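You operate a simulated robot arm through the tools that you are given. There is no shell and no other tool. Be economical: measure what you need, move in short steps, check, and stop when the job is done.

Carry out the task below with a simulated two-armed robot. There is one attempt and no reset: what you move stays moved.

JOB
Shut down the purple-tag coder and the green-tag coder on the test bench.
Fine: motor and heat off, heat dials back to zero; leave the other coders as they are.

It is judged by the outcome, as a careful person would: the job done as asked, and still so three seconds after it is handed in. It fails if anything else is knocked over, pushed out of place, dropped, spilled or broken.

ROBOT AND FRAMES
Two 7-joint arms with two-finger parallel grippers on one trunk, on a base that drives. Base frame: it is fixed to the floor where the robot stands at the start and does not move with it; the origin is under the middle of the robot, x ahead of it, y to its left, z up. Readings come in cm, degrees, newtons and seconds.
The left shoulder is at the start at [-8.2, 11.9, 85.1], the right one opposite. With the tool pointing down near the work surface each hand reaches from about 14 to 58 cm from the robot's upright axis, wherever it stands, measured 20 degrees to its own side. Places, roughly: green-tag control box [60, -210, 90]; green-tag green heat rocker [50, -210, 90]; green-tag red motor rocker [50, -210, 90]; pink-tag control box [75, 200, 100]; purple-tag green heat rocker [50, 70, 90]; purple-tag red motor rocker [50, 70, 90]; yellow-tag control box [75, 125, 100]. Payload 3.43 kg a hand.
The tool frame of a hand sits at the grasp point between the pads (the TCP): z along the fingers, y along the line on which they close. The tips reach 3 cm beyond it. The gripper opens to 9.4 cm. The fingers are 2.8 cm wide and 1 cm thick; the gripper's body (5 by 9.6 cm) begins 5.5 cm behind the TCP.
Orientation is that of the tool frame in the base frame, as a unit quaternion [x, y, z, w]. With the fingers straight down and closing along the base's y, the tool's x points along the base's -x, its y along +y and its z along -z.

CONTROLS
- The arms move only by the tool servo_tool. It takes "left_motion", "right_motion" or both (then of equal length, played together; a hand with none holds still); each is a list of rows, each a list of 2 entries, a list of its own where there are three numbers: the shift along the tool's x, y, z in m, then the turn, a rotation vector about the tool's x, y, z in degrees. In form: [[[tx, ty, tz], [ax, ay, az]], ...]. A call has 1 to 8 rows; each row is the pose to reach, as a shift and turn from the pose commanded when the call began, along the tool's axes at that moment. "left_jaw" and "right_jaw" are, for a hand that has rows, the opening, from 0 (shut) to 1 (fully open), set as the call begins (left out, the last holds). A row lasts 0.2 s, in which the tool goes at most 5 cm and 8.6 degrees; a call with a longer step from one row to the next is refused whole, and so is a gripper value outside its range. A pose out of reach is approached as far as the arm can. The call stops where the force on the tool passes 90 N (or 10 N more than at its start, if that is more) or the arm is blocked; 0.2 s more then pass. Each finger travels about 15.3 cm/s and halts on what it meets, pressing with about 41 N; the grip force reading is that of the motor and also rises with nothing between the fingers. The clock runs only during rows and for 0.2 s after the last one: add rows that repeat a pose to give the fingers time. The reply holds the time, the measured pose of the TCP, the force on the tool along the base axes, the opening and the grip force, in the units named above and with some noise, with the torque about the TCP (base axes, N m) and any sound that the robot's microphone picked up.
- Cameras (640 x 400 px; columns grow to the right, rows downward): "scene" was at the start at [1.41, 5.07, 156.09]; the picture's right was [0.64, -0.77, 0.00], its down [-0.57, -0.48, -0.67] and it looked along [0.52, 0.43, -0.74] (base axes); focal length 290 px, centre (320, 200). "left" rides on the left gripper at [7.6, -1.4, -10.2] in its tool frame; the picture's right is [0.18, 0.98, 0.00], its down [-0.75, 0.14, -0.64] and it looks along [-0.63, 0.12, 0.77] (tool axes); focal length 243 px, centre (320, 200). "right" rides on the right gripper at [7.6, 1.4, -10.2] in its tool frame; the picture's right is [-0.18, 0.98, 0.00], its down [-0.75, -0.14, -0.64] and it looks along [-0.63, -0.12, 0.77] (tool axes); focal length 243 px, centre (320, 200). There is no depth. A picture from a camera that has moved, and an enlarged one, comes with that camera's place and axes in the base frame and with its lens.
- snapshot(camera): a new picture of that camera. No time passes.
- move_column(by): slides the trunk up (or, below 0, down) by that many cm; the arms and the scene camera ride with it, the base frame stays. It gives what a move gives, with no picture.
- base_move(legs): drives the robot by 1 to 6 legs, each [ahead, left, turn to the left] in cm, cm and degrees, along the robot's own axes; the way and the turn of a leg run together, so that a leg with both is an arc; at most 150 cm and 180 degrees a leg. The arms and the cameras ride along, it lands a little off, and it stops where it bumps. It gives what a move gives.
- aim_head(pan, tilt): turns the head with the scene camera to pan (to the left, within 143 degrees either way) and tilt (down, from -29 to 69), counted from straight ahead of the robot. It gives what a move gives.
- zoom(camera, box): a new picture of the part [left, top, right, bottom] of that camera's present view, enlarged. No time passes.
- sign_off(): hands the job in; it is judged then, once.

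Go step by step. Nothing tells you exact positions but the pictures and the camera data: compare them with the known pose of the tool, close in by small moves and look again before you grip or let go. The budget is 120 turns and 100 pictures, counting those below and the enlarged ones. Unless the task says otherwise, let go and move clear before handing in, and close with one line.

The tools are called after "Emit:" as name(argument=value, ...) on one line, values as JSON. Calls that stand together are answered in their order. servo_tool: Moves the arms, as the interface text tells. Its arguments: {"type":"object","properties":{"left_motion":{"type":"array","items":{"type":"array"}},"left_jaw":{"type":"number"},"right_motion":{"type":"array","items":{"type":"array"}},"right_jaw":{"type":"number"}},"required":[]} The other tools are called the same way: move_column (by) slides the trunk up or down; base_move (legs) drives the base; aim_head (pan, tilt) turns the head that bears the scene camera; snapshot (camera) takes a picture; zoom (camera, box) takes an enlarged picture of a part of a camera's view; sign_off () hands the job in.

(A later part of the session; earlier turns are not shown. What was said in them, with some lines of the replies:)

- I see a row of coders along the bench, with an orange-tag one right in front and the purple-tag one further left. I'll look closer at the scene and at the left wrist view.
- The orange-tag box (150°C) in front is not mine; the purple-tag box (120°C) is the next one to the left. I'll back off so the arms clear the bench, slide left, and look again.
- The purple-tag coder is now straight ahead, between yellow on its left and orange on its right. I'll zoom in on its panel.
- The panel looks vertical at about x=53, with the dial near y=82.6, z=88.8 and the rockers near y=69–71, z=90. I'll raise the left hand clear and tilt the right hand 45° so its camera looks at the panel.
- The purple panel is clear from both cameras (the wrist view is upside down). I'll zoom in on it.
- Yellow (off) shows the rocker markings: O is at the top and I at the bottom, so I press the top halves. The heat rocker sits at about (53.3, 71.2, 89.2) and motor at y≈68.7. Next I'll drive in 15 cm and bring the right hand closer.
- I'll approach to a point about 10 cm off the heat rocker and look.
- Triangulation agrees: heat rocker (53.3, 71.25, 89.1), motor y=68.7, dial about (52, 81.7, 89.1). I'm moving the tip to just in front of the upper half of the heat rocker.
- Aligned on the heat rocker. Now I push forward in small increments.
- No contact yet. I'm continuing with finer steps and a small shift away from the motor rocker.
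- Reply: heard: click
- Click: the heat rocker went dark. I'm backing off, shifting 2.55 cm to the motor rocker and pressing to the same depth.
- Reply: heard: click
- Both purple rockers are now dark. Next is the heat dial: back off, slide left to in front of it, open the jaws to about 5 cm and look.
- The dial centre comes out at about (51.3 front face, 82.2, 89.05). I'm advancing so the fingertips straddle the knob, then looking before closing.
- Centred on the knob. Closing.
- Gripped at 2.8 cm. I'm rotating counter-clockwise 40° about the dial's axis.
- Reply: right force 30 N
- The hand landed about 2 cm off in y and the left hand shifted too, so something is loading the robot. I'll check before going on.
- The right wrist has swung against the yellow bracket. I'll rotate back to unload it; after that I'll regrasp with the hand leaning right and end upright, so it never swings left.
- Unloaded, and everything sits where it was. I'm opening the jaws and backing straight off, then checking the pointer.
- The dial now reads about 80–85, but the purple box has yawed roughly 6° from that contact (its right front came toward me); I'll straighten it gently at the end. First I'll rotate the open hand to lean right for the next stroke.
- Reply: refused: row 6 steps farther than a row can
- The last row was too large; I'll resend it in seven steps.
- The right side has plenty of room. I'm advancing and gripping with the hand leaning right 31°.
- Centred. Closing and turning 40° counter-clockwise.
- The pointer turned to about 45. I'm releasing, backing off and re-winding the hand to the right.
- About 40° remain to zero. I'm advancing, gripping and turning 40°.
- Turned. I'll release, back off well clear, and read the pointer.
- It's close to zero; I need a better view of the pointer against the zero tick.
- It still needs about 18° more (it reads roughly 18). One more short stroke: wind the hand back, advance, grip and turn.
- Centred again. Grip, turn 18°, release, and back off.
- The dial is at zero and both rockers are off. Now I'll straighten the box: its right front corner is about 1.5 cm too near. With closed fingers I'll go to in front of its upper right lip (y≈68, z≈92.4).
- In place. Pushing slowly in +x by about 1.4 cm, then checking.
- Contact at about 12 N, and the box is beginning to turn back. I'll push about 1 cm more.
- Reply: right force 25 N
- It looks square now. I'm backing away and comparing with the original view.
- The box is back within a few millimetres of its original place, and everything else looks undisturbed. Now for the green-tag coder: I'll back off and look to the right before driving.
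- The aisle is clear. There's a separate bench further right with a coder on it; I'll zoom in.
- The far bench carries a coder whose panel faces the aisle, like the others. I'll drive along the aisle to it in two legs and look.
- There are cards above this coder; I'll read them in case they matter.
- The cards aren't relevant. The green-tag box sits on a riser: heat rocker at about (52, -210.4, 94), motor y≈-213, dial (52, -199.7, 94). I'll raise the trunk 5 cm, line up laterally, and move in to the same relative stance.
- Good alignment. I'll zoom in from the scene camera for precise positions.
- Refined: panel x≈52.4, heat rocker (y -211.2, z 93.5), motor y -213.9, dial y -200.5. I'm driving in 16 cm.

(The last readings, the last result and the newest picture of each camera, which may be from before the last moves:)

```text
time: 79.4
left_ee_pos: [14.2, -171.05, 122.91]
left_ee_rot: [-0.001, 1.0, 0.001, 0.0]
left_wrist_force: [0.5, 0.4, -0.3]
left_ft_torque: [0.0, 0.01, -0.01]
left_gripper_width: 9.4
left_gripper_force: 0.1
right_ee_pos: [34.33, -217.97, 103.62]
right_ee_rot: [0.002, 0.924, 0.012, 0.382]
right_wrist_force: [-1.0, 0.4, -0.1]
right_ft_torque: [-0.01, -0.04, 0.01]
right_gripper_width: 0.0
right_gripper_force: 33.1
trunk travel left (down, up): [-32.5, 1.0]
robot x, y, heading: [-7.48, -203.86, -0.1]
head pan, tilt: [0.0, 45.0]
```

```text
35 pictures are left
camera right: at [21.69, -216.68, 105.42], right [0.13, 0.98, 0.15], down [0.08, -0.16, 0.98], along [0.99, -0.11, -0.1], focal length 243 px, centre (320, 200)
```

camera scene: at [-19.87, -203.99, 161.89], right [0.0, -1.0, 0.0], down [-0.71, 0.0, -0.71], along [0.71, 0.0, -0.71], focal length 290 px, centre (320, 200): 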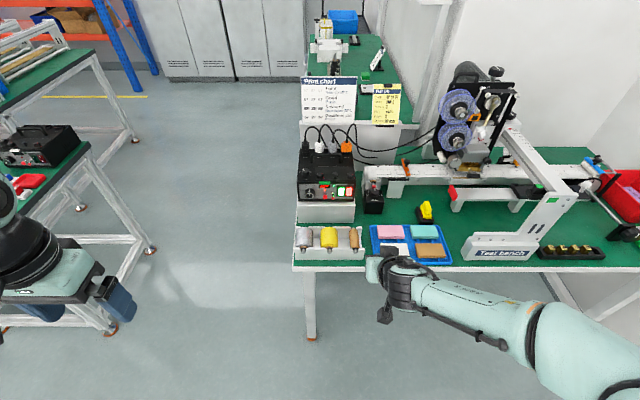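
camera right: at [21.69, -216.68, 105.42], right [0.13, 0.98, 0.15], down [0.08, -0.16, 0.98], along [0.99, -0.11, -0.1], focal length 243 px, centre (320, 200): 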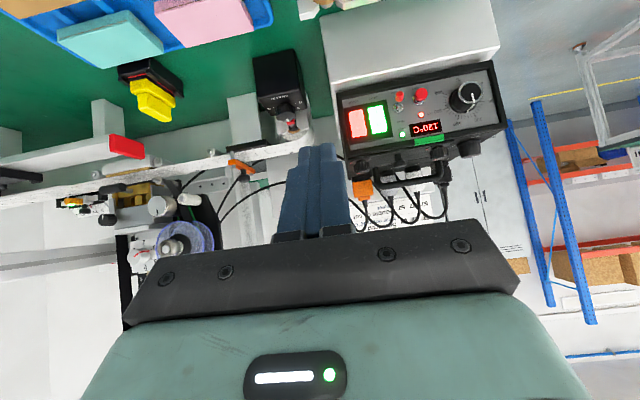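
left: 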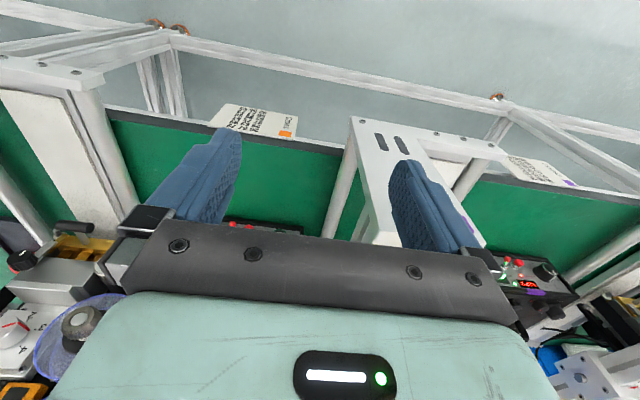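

Consistent. I'm moving the closed tip to in front of the heat rocker's upper half.

Emit:
servo_tool(right_motion=[[[-0.007, 0.017, 0.034], [0, 0, 0]], [[-0.014, 0.034, 0.069], [0, 0, 0]], [[-0.021, 0.051, 0.103], [0, 0, 0]], [[-0.028, 0.068, 0.137], [0, 0, 0]]])

Emit:
zoom(camera="right", box=[220, 40, 460, 190])

Emit:
zoom(camera="scene", box=[265, 180, 393, 260])

```text
time: 80.4
left_ee_pos: [14.38, -171.03, 123.05]
left_ee_rot: [-0.001, 1.0, 0.0, 0.0]
left_wrist_force: [0.2, -0.7, -0.4]
left_ft_torque: [0.01, 0.01, -0.02]
left_gripper_width: 9.38
left_gripper_force: 0.1
right_ee_pos: [46.18, -211.08, 96.13]
right_ee_rot: [0.002, 0.924, 0.011, 0.383]
right_wrist_force: [0.2, 0.4, -0.1]
right_ft_torque: [0.02, 0.0, 0.03]
right_gripper_width: 0.02
right_gripper_force: 32.9
trunk travel left (down, up): [-32.5, 1.0]
robot x, y, heading: [-7.42, -203.67, 0.2]
head pan, tilt: [0.0, 45.0]
```

```text
2.67 times, centred on (340, 115) of right
camera zoom: at [33.47, -209.72, 98.03], right [0.13, 0.98, 0.15], down [0.08, -0.16, 0.98], along [0.99, -0.11, -0.1], focal length 647 px, centre (267, 427)
```

zoom: 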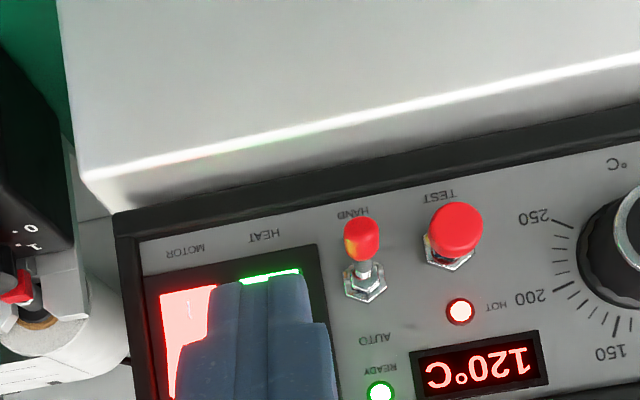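

```text
5.00 times, centred on (329, 220) of scene
camera zoom: at [-3.89, -203.88, 161.89], right [0.0, -1.0, 0.0], down [-0.71, 0.0, -0.71], along [0.71, 0.0, -0.71], focal length 1452 px, centre (275, 100)
```

zoom: 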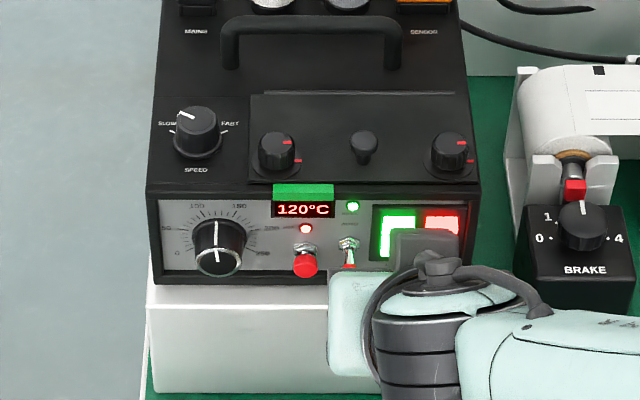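

Near alignment; a small correction (-0.25 cm in y and z), then approach and press in small steps.

Emit:
servo_tool(right_motion=[[[-0.0055, -0.0025, 0.0085], [0, 0, 0]], [[-0.011, -0.0025, 0.0145], [0, 0, 0]], [[-0.0145, -0.0025, 0.018], [0, 0, 0]]])

Emit:
zoom(camera="right", box=[220, 40, 460, 190])

```text
time: 81.2
left_ee_pos: [14.25, -171.03, 122.97]
left_ee_rot: [-0.002, 1.0, 0.001, 0.0]
left_wrist_force: [-0.7, -0.2, -0.1]
left_ft_torque: [-0.01, -0.06, 0.01]
left_gripper_width: 9.4
left_gripper_force: 0.0
right_ee_pos: [48.33, -211.32, 95.74]
right_ee_rot: [0.003, 0.924, 0.011, 0.383]
right_wrist_force: [-0.2, -0.5, 0.6]
right_ft_torque: [0.01, -0.05, 0.01]
right_gripper_width: 0.03
right_gripper_force: 32.9
trunk travel left (down, up): [-32.5, 1.0]
robot x, y, heading: [-7.5, -204.02, -0.0]
head pan, tilt: [0.0, 45.0]
```

```text
2.67 times, centred on (340, 115) of right
camera zoom: at [35.69, -209.94, 97.72], right [0.13, 0.98, 0.15], down [0.08, -0.16, 0.98], along [0.99, -0.11, -0.1], focal length 647 px, centre (267, 427)
```

zoom: 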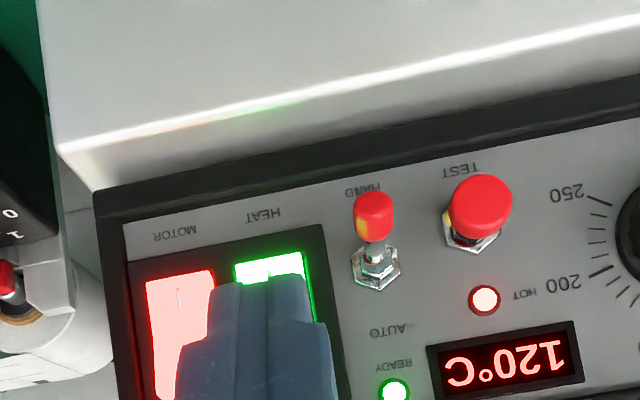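

Well aligned, matching the purple approach. Pressing about 0.8 cm further.

Emit:
servo_tool(right_motion=[[[-0.003, 0.0005, 0.003], [0, 0, 0]], [[-0.0045, 0.0005, 0.0045], [0, 0, 0]], [[-0.006, 0.0005, 0.006], [0, 0, 0]]])

Emit:
zoom(camera="right", box=[220, 40, 460, 190])

```text
time: 82.0
left_ee_pos: [14.27, -171.08, 123.02]
left_ee_rot: [-0.001, 1.0, 0.0, 0.0]
left_wrist_force: [0.0, 0.2, 0.5]
left_ft_torque: [-0.02, -0.01, -0.04]
left_gripper_width: 9.4
left_gripper_force: 0.1
right_ee_pos: [49.24, -211.23, 95.82]
right_ee_rot: [0.002, 0.924, 0.011, 0.383]
right_wrist_force: [1.0, -0.8, -0.1]
right_ft_torque: [0.01, 0.02, -0.01]
right_gripper_width: 0.02
right_gripper_force: 33.1
trunk travel left (down, up): [-32.5, 1.0]
robot x, y, heading: [-8.03, -203.91, 0.2]
head pan, tilt: [0.0, 45.0]
```

```text
2.67 times, centred on (340, 115) of right
camera zoom: at [36.56, -209.8, 97.68], right [0.12, 0.98, 0.15], down [0.08, -0.16, 0.98], along [0.99, -0.11, -0.1], focal length 647 px, centre (267, 427)
```

zoom: 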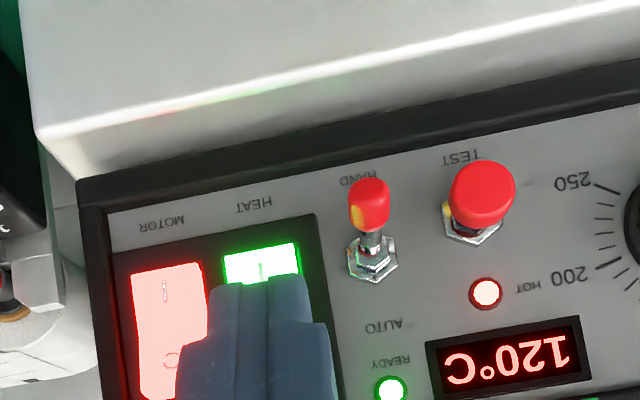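

No contact yet; I'm continuing in 3 mm steps.

Emit:
servo_tool(right_motion=[[[-0.002, -0.001, 0.002], [0, 0, 0]], [[-0.004, -0.001, 0.004], [0, 0, 0]]])

Emit:
zoom(camera="right", box=[220, 40, 460, 190])

```text
time: 82.6
left_ee_pos: [14.25, -171.22, 123.07]
left_ee_rot: [-0.002, 1.0, -0.001, 0.0]
left_wrist_force: [-0.1, 0.4, -0.2]
left_ft_torque: [-0.01, 0.0, -0.02]
left_gripper_width: 9.41
left_gripper_force: 0.1
right_ee_pos: [49.91, -211.35, 95.89]
right_ee_rot: [0.003, 0.924, 0.01, 0.383]
right_wrist_force: [0.6, 0.6, 0.9]
right_ft_torque: [-0.01, 0.01, 0.0]
right_gripper_width: 0.0
right_gripper_force: 32.9
trunk travel left (down, up): [-32.5, 1.0]
robot x, y, heading: [-7.53, -203.87, 0.3]
head pan, tilt: [0.0, 45.0]
heard: click
```

```text
2.67 times, centred on (340, 115) of right
camera zoom: at [37.16, -209.94, 97.65], right [0.13, 0.98, 0.15], down [0.08, -0.16, 0.98], along [0.99, -0.11, -0.1], focal length 647 px, centre (267, 427)
```

zoom: 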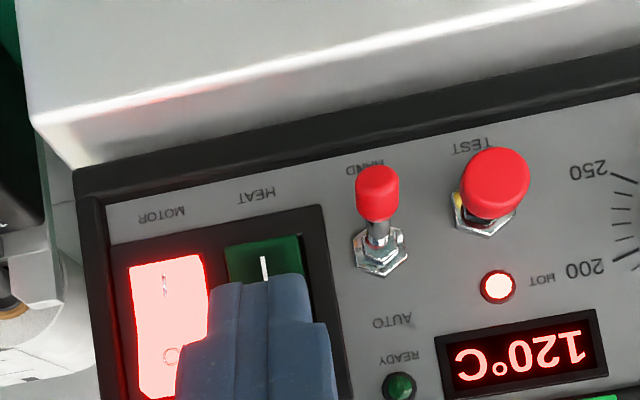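

Click: green-tag heat is off. Same move for the motor rocker.

Emit:
servo_tool(right_motion=[[[0.014, 0, -0.014], [0, 0, 0]], [[0.014, -0.0262, -0.014], [0, 0, 0]], [[0.007, -0.0262, -0.007], [0, 0, 0]], [[0.0025, -0.0262, -0.0025], [0, 0, 0]], [[-0.0003, -0.0262, 0.0003], [0, 0, 0]]])

Emit:
zoom(camera="right", box=[220, 40, 460, 190])

```text
time: 83.8
left_ee_pos: [14.23, -171.21, 123.0]
left_ee_rot: [-0.002, 1.0, 0.0, 0.0]
left_wrist_force: [0.5, 0.3, 0.3]
left_ft_torque: [-0.02, -0.01, -0.01]
left_gripper_width: 9.38
left_gripper_force: 0.0
right_ee_pos: [49.91, -213.95, 95.73]
right_ee_rot: [0.003, 0.924, 0.011, 0.383]
right_wrist_force: [-1.5, -0.2, -0.7]
right_ft_torque: [-0.05, 0.05, -0.05]
right_gripper_width: 0.0
right_gripper_force: 32.8
trunk travel left (down, up): [-32.5, 1.0]
robot x, y, heading: [-7.33, -203.83, 0.2]
head pan, tilt: [0.0, 45.0]
heard: click
```

```text
2.67 times, centred on (340, 115) of right
camera zoom: at [37.17, -212.58, 97.62], right [0.13, 0.98, 0.15], down [0.08, -0.16, 0.98], along [0.99, -0.11, -0.1], focal length 647 px, centre (267, 427)
```

zoom: 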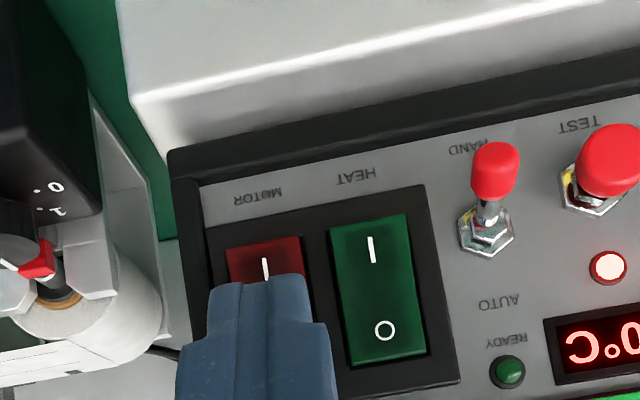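

Both green-tag rockers are off. Now the dial (estimated y -200.3, z 93.35): back off, slide over, then tilt the hand right 40° with the jaws open.

Emit:
servo_tool(right_motion=[[[0.02, 0, -0.02], [0, 0, 0]], [[0.046, 0, -0.046], [0, 0, 0]], [[0.046, 0.043, -0.046], [0, 0, 0]], [[0.05, 0.086, -0.042], [0, 0, 0]], [[0.0566, 0.1285, -0.0354], [0, 0, 0]]])

Emit:
servo_tool(right_motion=[[[0, 0, 0], [-5.6, 0, 5.6]], [[0, 0, 0], [-11.2, 0, 11.2]], [[0, 0, 0], [-16.8, 0, 16.8]], [[0, 0, 0], [-22.4, 0, 22.4]], [[0, 0, 0], [-28, 0, 28]]], right_jaw=0.52)

Emit:
zoom(camera="right", box=[160, 20, 480, 220])

Emit:
zoom(camera="scene", box=[265, 180, 393, 260])

```text
time: 85.0
left_ee_pos: [14.17, -170.96, 123.07]
left_ee_rot: [-0.002, 1.0, 0.0, 0.0]
left_wrist_force: [0.2, -0.8, 0.5]
left_ft_torque: [0.0, -0.01, -0.03]
left_gripper_width: 9.4
left_gripper_force: 0.0
right_ee_pos: [43.32, -200.94, 94.53]
right_ee_rot: [0.003, 0.924, 0.01, 0.382]
right_wrist_force: [-0.1, -0.2, -0.2]
right_ft_torque: [-0.03, -0.01, 0.0]
right_gripper_width: 0.0
right_gripper_force: 33.3
trunk travel left (down, up): [-32.5, 1.0]
robot x, y, heading: [-7.12, -203.78, 0.2]
head pan, tilt: [0.0, 45.0]
```

```text
time: 86.2
left_ee_pos: [14.26, -171.18, 123.23]
left_ee_rot: [-0.002, 1.0, 0.0, 0.0]
left_wrist_force: [0.8, 0.2, -1.3]
left_ft_torque: [0.0, 0.0, -0.03]
left_gripper_width: 9.38
left_gripper_force: 0.1
right_ee_pos: [43.3, -201.14, 94.63]
right_ee_rot: [0.132, 0.865, 0.325, 0.358]
right_wrist_force: [-0.4, -0.4, 0.1]
right_ft_torque: [0.03, -0.02, 0.01]
right_gripper_width: 4.88
right_gripper_force: 0.0
trunk travel left (down, up): [-32.5, 1.0]
robot x, y, heading: [-7.14, -203.54, 0.5]
head pan, tilt: [0.0, 45.0]
```

```text
2.00 times, centred on (320, 120) of right
camera zoom: at [30.64, -201.3, 96.89], right [0.13, 0.66, 0.74], down [0.08, -0.75, 0.65], along [0.99, -0.02, -0.15], focal length 485 px, centre (320, 360)
```

zoom: 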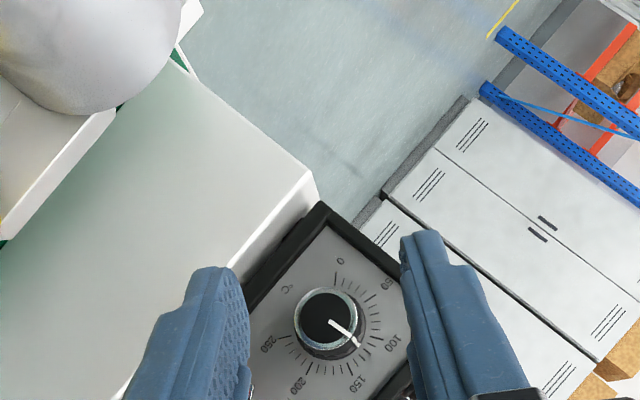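

```text
5.00 times, centred on (329, 220) of scene
camera zoom: at [-3.97, -204.03, 161.89], right [0.0, -1.0, 0.0], down [-0.71, 0.0, -0.71], along [0.71, 0.0, -0.71], focal length 1452 px, centre (275, 100)
```

zoom: 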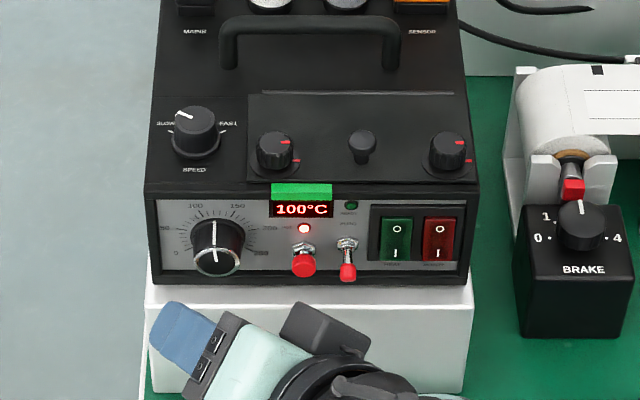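

The knob centre now fits y≈-200.15, z≈92.7. I'm correcting downward 1 cm and advancing to straddle it.

Emit:
servo_tool(right_motion=[[[0.0057, -0.0051, 0.0057], [0, 0, 0]], [[-0.0143, -0.0051, 0.0257], [0, 0, 0]], [[-0.0283, -0.0051, 0.0397], [0, 0, 0]], [[-0.0363, -0.0051, 0.0477], [0, 0, 0]]])

Emit:
zoom(camera="right", box=[160, 20, 480, 220])

```text
time: 87.2
left_ee_pos: [14.3, -171.13, 123.05]
left_ee_rot: [-0.002, 1.0, -0.001, 0.001]
left_wrist_force: [0.1, 0.0, 0.4]
left_ft_torque: [0.0, 0.01, 0.03]
left_gripper_width: 9.42
left_gripper_force: 0.1
right_ee_pos: [49.33, -200.87, 93.67]
right_ee_rot: [0.133, 0.866, 0.323, 0.358]
right_wrist_force: [-0.1, 0.2, -0.4]
right_ft_torque: [-0.04, 0.01, 0.01]
right_gripper_width: 4.87
right_gripper_force: 0.1
trunk travel left (down, up): [-32.5, 1.0]
robot x, y, heading: [-7.3, -203.73, 0.1]
head pan, tilt: [0.0, 45.0]
```

```text
2.00 times, centred on (320, 120) of right
camera zoom: at [36.59, -201.01, 95.92], right [0.13, 0.66, 0.74], down [0.08, -0.75, 0.65], along [0.99, -0.02, -0.15], focal length 485 px, centre (320, 360)
```

zoom: 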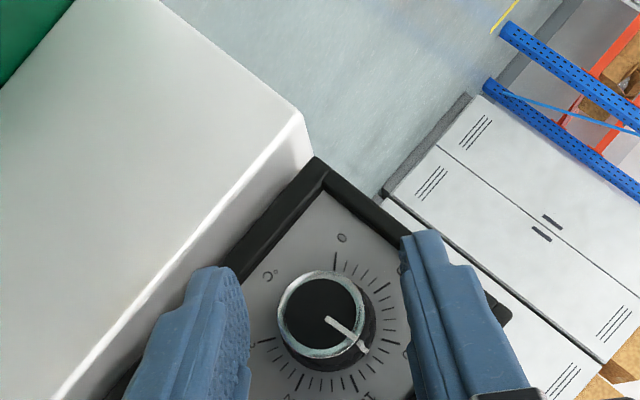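

Centred. Last 4 mm in, grip, then turn 48° counter-clockwise.

Emit:
servo_tool(right_motion=[[[-0.0028, -0.001, 0.0028], [0, 0, 0]]])

Emit:
servo_tool(right_motion=[[[0, 0, 0], [0, 0, 0]], [[0, 0, 0], [0, 0, 0]], [[0, 0, 0], [0, 0, 0]]], right_jaw=0.2)

Emit:
servo_tool(right_motion=[[[0.0001, 0.0014, 0.0001], [5.66, 0, -5.66]], [[0.0003, 0.0028, 0.0003], [11.31, 0, -11.31]], [[0.0006, 0.0041, 0.0006], [16.97, 0, -16.97]], [[0.0011, 0.0053, 0.0011], [22.63, 0, -22.63]], [[0.0017, 0.0064, 0.0017], [28.28, 0, -28.28]], [[0.0023, 0.0074, 0.0023], [33.94, 0, -33.94]]])

Emit:
zoom(camera="right", box=[160, 20, 480, 220])

Emit:
snapshot(camera="scene")

```text
time: 87.6
left_ee_pos: [14.24, -171.08, 123.06]
left_ee_rot: [-0.002, 1.0, 0.0, 0.0]
left_wrist_force: [-0.5, 0.0, 0.0]
left_ft_torque: [0.01, -0.06, 0.0]
left_gripper_width: 9.41
left_gripper_force: 0.0
right_ee_pos: [49.81, -200.96, 93.55]
right_ee_rot: [0.132, 0.866, 0.323, 0.359]
right_wrist_force: [-0.4, -0.5, -0.3]
right_ft_torque: [0.0, 0.04, -0.01]
right_gripper_width: 4.88
right_gripper_force: 0.0
trunk travel left (down, up): [-32.5, 1.0]
robot x, y, heading: [-7.21, -203.92, 0.2]
head pan, tilt: [0.0, 45.0]
```

```text
time: 88.4
left_ee_pos: [14.29, -171.2, 123.03]
left_ee_rot: [-0.002, 1.0, 0.0, 0.001]
left_wrist_force: [0.3, -0.6, -0.3]
left_ft_torque: [0.03, 0.01, -0.01]
left_gripper_width: 9.37
left_gripper_force: 0.0
right_ee_pos: [49.56, -200.98, 93.55]
right_ee_rot: [0.132, 0.866, 0.323, 0.358]
right_wrist_force: [0.8, -0.5, -1.2]
right_ft_torque: [0.0, -0.01, -0.12]
right_gripper_width: 2.86
right_gripper_force: 45.3
trunk travel left (down, up): [-32.5, 1.0]
robot x, y, heading: [-7.37, -203.83, 0.3]
head pan, tilt: [0.0, 45.0]
```

```text
time: 89.8
left_ee_pos: [14.23, -171.09, 123.04]
left_ee_rot: [-0.001, 1.0, 0.0, 0.0]
left_wrist_force: [-1.1, 0.0, -0.1]
left_ft_torque: [0.02, 0.03, 0.01]
left_gripper_width: 9.39
left_gripper_force: 0.1
right_ee_pos: [49.53, -200.22, 93.85]
right_ee_rot: [-0.026, 0.922, -0.058, 0.382]
right_wrist_force: [3.9, 1.0, 0.2]
right_ft_torque: [0.02, -0.12, -0.14]
right_gripper_width: 2.85
right_gripper_force: 44.6
trunk travel left (down, up): [-32.5, 1.0]
robot x, y, heading: [-7.36, -203.92, 0.1]
head pan, tilt: [0.0, 45.0]
```

```text
2.00 times, centred on (320, 120) of right
camera zoom: at [36.94, -198.55, 95.41], right [0.13, 0.99, 0.01], down [0.08, -0.02, 1.0], along [0.99, -0.12, -0.08], focal length 485 px, centre (320, 360)
```

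zoom: 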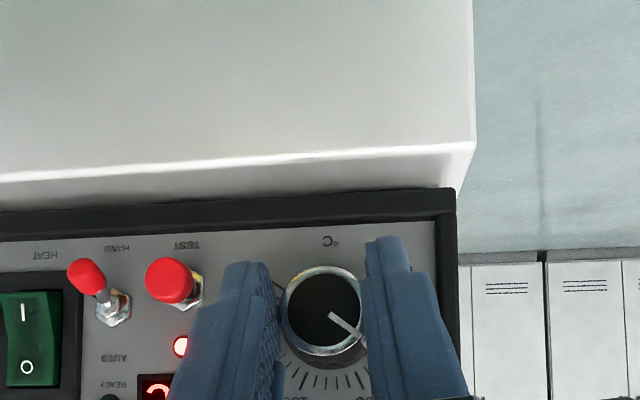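

```text
24 pictures are left
camera scene: at [-3.94, -203.88, 161.89], right [0.0, -1.0, 0.0], down [-0.71, 0.0, -0.71], along [0.71, 0.0, -0.71], focal length 290 px, centre (320, 200)
```

scene: 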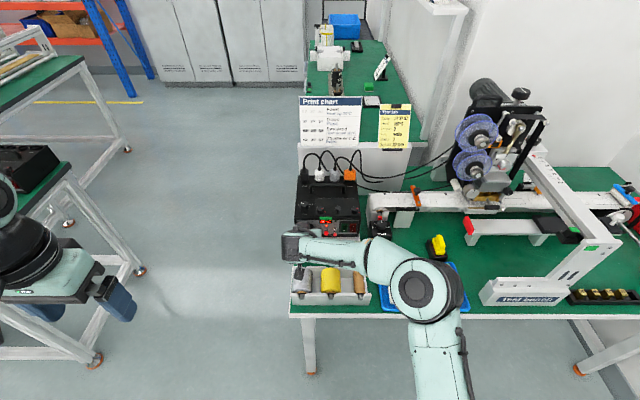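

Turned cleanly with no load. I'm releasing, backing off, re-winding, re-advancing and gripping again for the second 48° stroke.

Emit:
servo_tool(right_motion=[[[0, 0, 0], [0, 0, 0]], [[0, 0, 0], [0, 0, 0]], [[0.014, 0, -0.014], [0, 0, 0]], [[0.028, 0, -0.028], [0, 0, 0]]], right_jaw=0.52)

Emit:
servo_tool(right_motion=[[[0.0001, -0.0014, 0.0001], [-5.66, 0, 5.66]], [[0.0003, -0.0028, 0.0003], [-11.31, 0, 11.31]], [[0.0006, -0.0041, 0.0006], [-16.97, 0, 16.97]], [[0.0011, -0.0053, 0.0011], [-22.63, 0, 22.63]], [[0.0017, -0.0064, 0.0017], [-28.28, 0, 28.28]], [[0.0023, -0.0074, 0.0023], [-33.94, 0, 33.94]]])

Emit:
servo_tool(right_motion=[[[-0.014, 0.0, 0.014], [0, 0, 0]], [[-0.024, 0.0, 0.024], [0, 0, 0]], [[-0.028, 0.0, 0.028], [0, 0, 0]]])

Emit:
zoom(camera="right", box=[160, 20, 480, 220])

```text
time: 90.8
left_ee_pos: [14.13, -171.13, 123.19]
left_ee_rot: [-0.002, 1.0, 0.0, 0.0]
left_wrist_force: [0.0, 0.4, 0.2]
left_ft_torque: [0.0, 0.01, -0.02]
left_gripper_width: 9.4
left_gripper_force: 0.1
right_ee_pos: [45.61, -200.02, 93.81]
right_ee_rot: [-0.025, 0.922, -0.056, 0.383]
right_wrist_force: [0.4, -0.7, -0.6]
right_ft_torque: [-0.02, -0.04, 0.02]
right_gripper_width: 4.86
right_gripper_force: 0.1
trunk travel left (down, up): [-32.5, 1.0]
robot x, y, heading: [-7.56, -204.14, 0.0]
head pan, tilt: [0.0, 45.0]
```

```text
time: 92.2
left_ee_pos: [14.23, -171.1, 123.12]
left_ee_rot: [-0.001, 1.0, 0.0, 0.0]
left_wrist_force: [0.2, 0.3, 0.6]
left_ft_torque: [-0.02, -0.01, -0.02]
left_gripper_width: 9.38
left_gripper_force: 0.0
right_ee_pos: [45.72, -201.02, 93.56]
right_ee_rot: [0.134, 0.865, 0.325, 0.358]
right_wrist_force: [0.3, 0.3, 0.2]
right_ft_torque: [0.03, 0.01, 0.03]
right_gripper_width: 4.92
right_gripper_force: 0.0
trunk travel left (down, up): [-32.5, 1.0]
robot x, y, heading: [-7.54, -204.02, 0.3]
head pan, tilt: [0.0, 45.0]
```

```text
time: 93.0
left_ee_pos: [14.31, -171.14, 123.05]
left_ee_rot: [-0.002, 1.0, 0.0, 0.0]
left_wrist_force: [-0.7, -0.5, -0.6]
left_ft_torque: [0.01, -0.01, -0.02]
left_gripper_width: 9.4
left_gripper_force: 0.0
right_ee_pos: [49.67, -200.78, 93.63]
right_ee_rot: [0.132, 0.866, 0.323, 0.358]
right_wrist_force: [0.2, 0.2, -0.7]
right_ft_torque: [-0.01, 0.03, -0.03]
right_gripper_width: 4.9
right_gripper_force: 0.0
trunk travel left (down, up): [-32.5, 1.0]
robot x, y, heading: [-7.62, -203.78, 0.3]
head pan, tilt: [0.0, 45.0]
```

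```text
2.00 times, centred on (320, 120) of right
camera zoom: at [36.97, -201.09, 95.88], right [0.13, 0.66, 0.74], down [0.08, -0.75, 0.65], along [0.99, -0.02, -0.15], focal length 485 px, centre (320, 360)
```

zoom: 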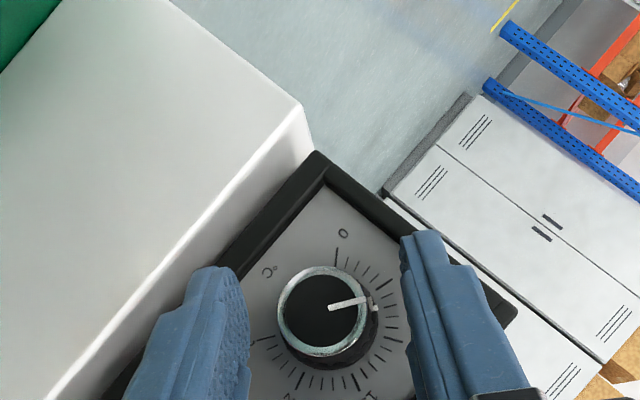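

The pointer is at about 65, with roughly 67° to go. Gripping and turning 48° more.

Emit:
servo_tool(right_motion=[[[0, 0, 0], [0, 0, 0]], [[0, 0, 0], [0, 0, 0]], [[0, 0, 0], [0, 0, 0]]], right_jaw=0.2)

Emit:
servo_tool(right_motion=[[[0.0001, 0.0014, 0.0001], [5.66, 0, -5.66]], [[0.0003, 0.0028, 0.0003], [11.31, 0, -11.31]], [[0.0006, 0.0041, 0.0006], [16.97, 0, -16.97]], [[0.0011, 0.0053, 0.0011], [22.63, 0, -22.63]], [[0.0017, 0.0064, 0.0017], [28.28, 0, -28.28]], [[0.0023, 0.0074, 0.0023], [33.94, 0, -33.94]]])

Emit:
servo_tool(right_motion=[[[0, 0, 0], [0, 0, 0]], [[0, 0, 0], [0, 0, 0]], [[0.014, 0, -0.014], [0, 0, 0]], [[0.028, 0, -0.028], [0, 0, 0]]], right_jaw=0.52)

Emit:
servo_tool(right_motion=[[[0.0001, -0.0014, 0.0001], [-5.66, 0, 5.66]], [[0.0003, -0.0028, 0.0003], [-11.31, 0, 11.31]], [[0.0006, -0.0041, 0.0006], [-16.97, 0, 16.97]], [[-0.0134, -0.0041, 0.0146], [-16.97, 0, 16.97]], [[-0.0234, -0.0041, 0.0246], [-16.97, 0, 16.97]], [[-0.0274, -0.0041, 0.0286], [-16.97, 0, 16.97]]])

Emit:
zoom(camera="right", box=[160, 20, 480, 220])

```text
time: 93.8
left_ee_pos: [14.29, -171.11, 123.06]
left_ee_rot: [-0.002, 1.0, 0.0, -0.001]
left_wrist_force: [-0.3, 0.1, -0.4]
left_ft_torque: [-0.01, 0.0, -0.01]
left_gripper_width: 9.41
left_gripper_force: 0.0
right_ee_pos: [49.59, -200.88, 93.62]
right_ee_rot: [0.132, 0.866, 0.324, 0.358]
right_wrist_force: [1.2, -1.1, -1.3]
right_ft_torque: [0.0, -0.03, 0.01]
right_gripper_width: 2.87
right_gripper_force: 44.9
trunk travel left (down, up): [-32.5, 1.0]
robot x, y, heading: [-7.21, -203.98, 0.3]
head pan, tilt: [0.0, 45.0]
```

```text
time: 95.2
left_ee_pos: [14.37, -171.12, 123.18]
left_ee_rot: [-0.002, 1.0, 0.0, 0.0]
left_wrist_force: [0.5, 0.9, 0.1]
left_ft_torque: [-0.02, -0.01, 0.02]
left_gripper_width: 9.38
left_gripper_force: 0.1
right_ee_pos: [49.55, -200.2, 93.83]
right_ee_rot: [-0.027, 0.922, -0.058, 0.383]
right_wrist_force: [2.4, 1.6, 0.5]
right_ft_torque: [-0.01, 0.14, -0.17]
right_gripper_width: 2.87
right_gripper_force: 45.2
trunk travel left (down, up): [-32.5, 1.0]
robot x, y, heading: [-7.44, -203.91, 0.3]
head pan, tilt: [0.0, 45.0]
```

```text
time: 96.2
left_ee_pos: [14.32, -171.12, 123.1]
left_ee_rot: [-0.002, 1.0, 0.0, -0.001]
left_wrist_force: [0.5, 0.2, -1.0]
left_ft_torque: [0.0, -0.02, -0.03]
left_gripper_width: 9.43
left_gripper_force: 0.0
right_ee_pos: [45.5, -200.28, 93.74]
right_ee_rot: [-0.026, 0.922, -0.056, 0.383]
right_wrist_force: [0.1, 0.5, -0.4]
right_ft_torque: [0.01, -0.02, 0.0]
right_gripper_width: 4.9
right_gripper_force: 0.1
trunk travel left (down, up): [-32.5, 1.0]
robot x, y, heading: [-7.24, -204.01, 0.0]
head pan, tilt: [0.0, 45.0]
```

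```text
time: 97.6
left_ee_pos: [14.22, -171.07, 123.07]
left_ee_rot: [-0.002, 1.0, -0.001, 0.0]
left_wrist_force: [-0.5, -0.3, -0.3]
left_ft_torque: [0.0, 0.01, 0.01]
left_gripper_width: 9.39
left_gripper_force: 0.0
right_ee_pos: [49.54, -200.53, 93.76]
right_ee_rot: [0.055, 0.914, 0.136, 0.378]
right_wrist_force: [-0.4, 1.2, 0.4]
right_ft_torque: [0.04, 0.0, -0.04]
right_gripper_width: 4.89
right_gripper_force: 0.0
trunk travel left (down, up): [-32.5, 1.0]
robot x, y, heading: [-7.69, -203.83, 0.1]
head pan, tilt: [0.0, 45.0]
```

```text
2.00 times, centred on (320, 120) of right
camera zoom: at [36.92, -199.78, 95.88], right [0.13, 0.9, 0.41], down [0.08, -0.42, 0.9], along [0.99, -0.08, -0.13], focal length 485 px, centre (320, 360)
```

zoom: 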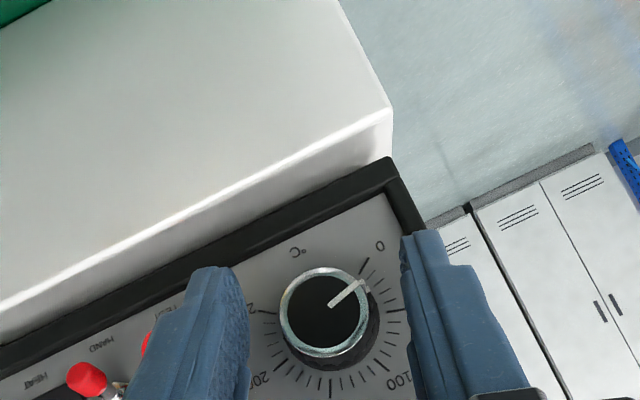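

About 20–22° remain. Gripping, turning 21°, and checking the force while holding.

Emit:
servo_tool(right_motion=[[[0, 0, 0], [0, 0, 0]], [[0, 0, 0], [0, 0, 0]], [[0, 0, 0], [0, 0, 0]], [[0.0001, 0.0014, 0.0001], [5.66, 0, -5.66]], [[0.0003, 0.0028, 0.0003], [11.31, 0, -11.31]], [[0.0005, 0.0036, 0.0005], [14.85, 0, -14.85]]], right_jaw=0.2)

Emit:
servo_tool(right_motion=[[[0, 0, 0], [0, 0, 0]], [[0, 0, 0], [0, 0, 0]], [[0.014, 0, -0.014], [0, 0, 0]], [[0.028, 0, -0.028], [0, 0, 0]], [[0.05, 0, -0.05], [0, 0, 0]]], right_jaw=0.52)

Emit:
zoom(camera="right", box=[264, 130, 392, 210])

Emit:
zoom(camera="scene", box=[265, 180, 393, 260])

```text
time: 99.0
left_ee_pos: [14.17, -171.11, 122.97]
left_ee_rot: [-0.003, 1.0, 0.0, -0.001]
left_wrist_force: [-0.3, 0.6, 0.6]
left_ft_torque: [-0.03, 0.01, -0.03]
left_gripper_width: 9.41
left_gripper_force: 0.1
right_ee_pos: [49.67, -200.15, 93.8]
right_ee_rot: [-0.015, 0.923, -0.032, 0.383]
right_wrist_force: [-0.2, 1.5, -3.5]
right_ft_torque: [0.64, -0.28, -0.08]
right_gripper_width: 2.84
right_gripper_force: 45.4
trunk travel left (down, up): [-32.5, 1.0]
robot x, y, heading: [-7.3, -204.09, 0.3]
head pan, tilt: [0.0, 45.0]
```

```text
time: 100.2
left_ee_pos: [14.14, -171.11, 123.13]
left_ee_rot: [-0.001, 1.0, 0.0, 0.001]
left_wrist_force: [0.5, 1.0, -0.1]
left_ft_torque: [0.05, -0.03, 0.0]
left_gripper_width: 9.4
left_gripper_force: 0.0
right_ee_pos: [42.54, -200.21, 93.77]
right_ee_rot: [-0.016, 0.923, -0.031, 0.383]
right_wrist_force: [-0.3, -0.3, 0.0]
right_ft_torque: [-0.01, -0.03, 0.01]
right_gripper_width: 4.89
right_gripper_force: 0.0
trunk travel left (down, up): [-32.5, 1.0]
robot x, y, heading: [-7.4, -203.98, 0.3]
head pan, tilt: [0.0, 45.0]
```

```text
5.00 times, centred on (328, 170) of right
camera zoom: at [29.9, -198.73, 95.42], right [0.13, 0.99, 0.06], down [0.08, -0.07, 0.99], along [0.99, -0.12, -0.09], focal length 1213 px, centre (280, 350)
```

zoom: 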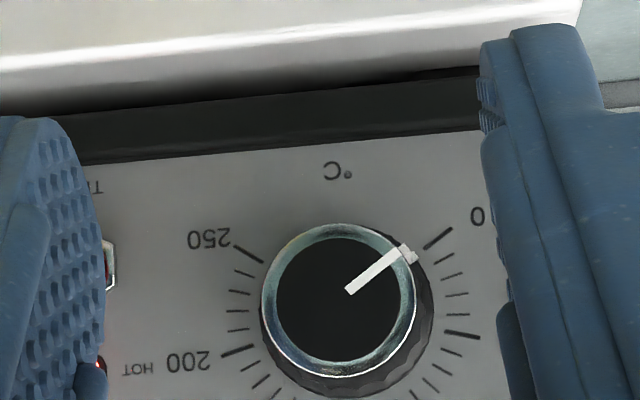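

```text
5.00 times, centred on (329, 220) of scene
camera zoom: at [-4.07, -203.92, 161.89], right [0.0, -1.0, 0.0], down [-0.71, 0.0, -0.71], along [0.71, 0.0, -0.71], focal length 1452 px, centre (275, 100)
```

zoom: 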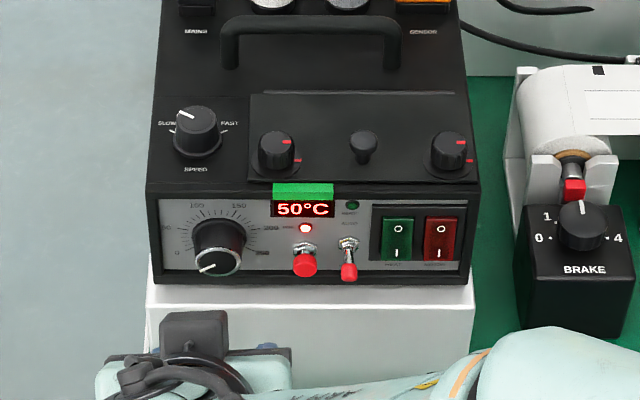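

The green-tag dial is at its zero stop, both rockers are dark, and the box hasn't moved. I'm pulling the hand up and driving back clear for a final look.

Emit:
servo_tool(right_motion=[[[0.01, 0, -0.04], [0, 0, 0]], [[0.02, 0, -0.08], [0, 0, 0]]])

Emit:
base_move(legs=[[-22, 0, 0]])

Emit:
snapshot(camera="scene")

Emit:
zoom(camera="scene", box=[285, 165, 365, 215])

```text
time: 100.8
left_ee_pos: [14.12, -171.06, 123.03]
left_ee_rot: [-0.002, 1.0, 0.0, 0.001]
left_wrist_force: [-1.0, 0.1, -1.0]
left_ft_torque: [0.04, 0.0, -0.01]
left_gripper_width: 9.4
left_gripper_force: 0.1
right_ee_pos: [35.54, -199.92, 98.0]
right_ee_rot: [-0.015, 0.923, -0.032, 0.383]
right_wrist_force: [-0.5, -0.1, 0.1]
right_ft_torque: [-0.01, -0.04, 0.0]
right_gripper_width: 4.89
right_gripper_force: 0.0
trunk travel left (down, up): [-32.5, 1.0]
robot x, y, heading: [-7.56, -203.86, 0.1]
head pan, tilt: [0.0, 45.0]
```

```text
time: 102.5
left_ee_pos: [-7.71, -171.19, 123.16]
left_ee_rot: [-0.003, 1.0, 0.0, 0.0]
left_wrist_force: [-0.7, -0.5, -0.2]
left_ft_torque: [-0.03, -0.01, -0.03]
left_gripper_width: 9.39
left_gripper_force: 0.2
right_ee_pos: [13.68, -200.1, 98.0]
right_ee_rot: [-0.016, 0.923, -0.032, 0.383]
right_wrist_force: [0.5, 0.1, 0.2]
right_ft_torque: [-0.01, 0.01, -0.04]
right_gripper_width: 4.87
right_gripper_force: 0.1
trunk travel left (down, up): [-32.5, 1.0]
robot x, y, heading: [-29.38, -204.12, 0.4]
head pan, tilt: [0.0, 45.0]
```

```text
19 pictures are left
camera scene: at [-25.94, -204.01, 161.91], right [0.0, -1.0, 0.0], down [-0.71, 0.0, -0.71], along [0.71, 0.0, -0.71], focal length 290 px, centre (320, 200)
```

scene: 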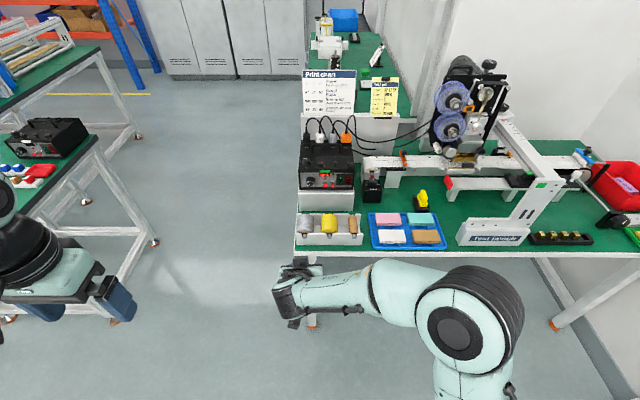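

```text
8.00 times, centred on (325, 190) of scene
camera zoom: at [-25.94, -204.01, 161.91], right [0.0, -1.0, 0.0], down [-0.71, 0.0, -0.71], along [0.71, 0.0, -0.71], focal length 2324 px, centre (280, 280)
```

zoom: 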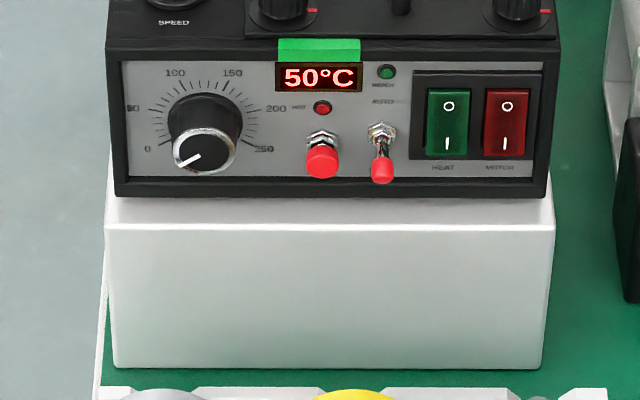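

Both coders are off with their dials at zero, nothing around them is disturbed, and both hands are clear. Handing in.

Emit:
sign_off()

```text
The job is handed in.
```

The purple-tag and green-tag coders are shut down: motor and heat are off and both heat dials are at zero. While turning the purple dial, my right wrist hit the yellow-tag coder's bracket and the purple control box twisted about 5°. I pushed the box back to within a few millimetres, and the bracket showed no visible shift; the other coders' controls were not touched.
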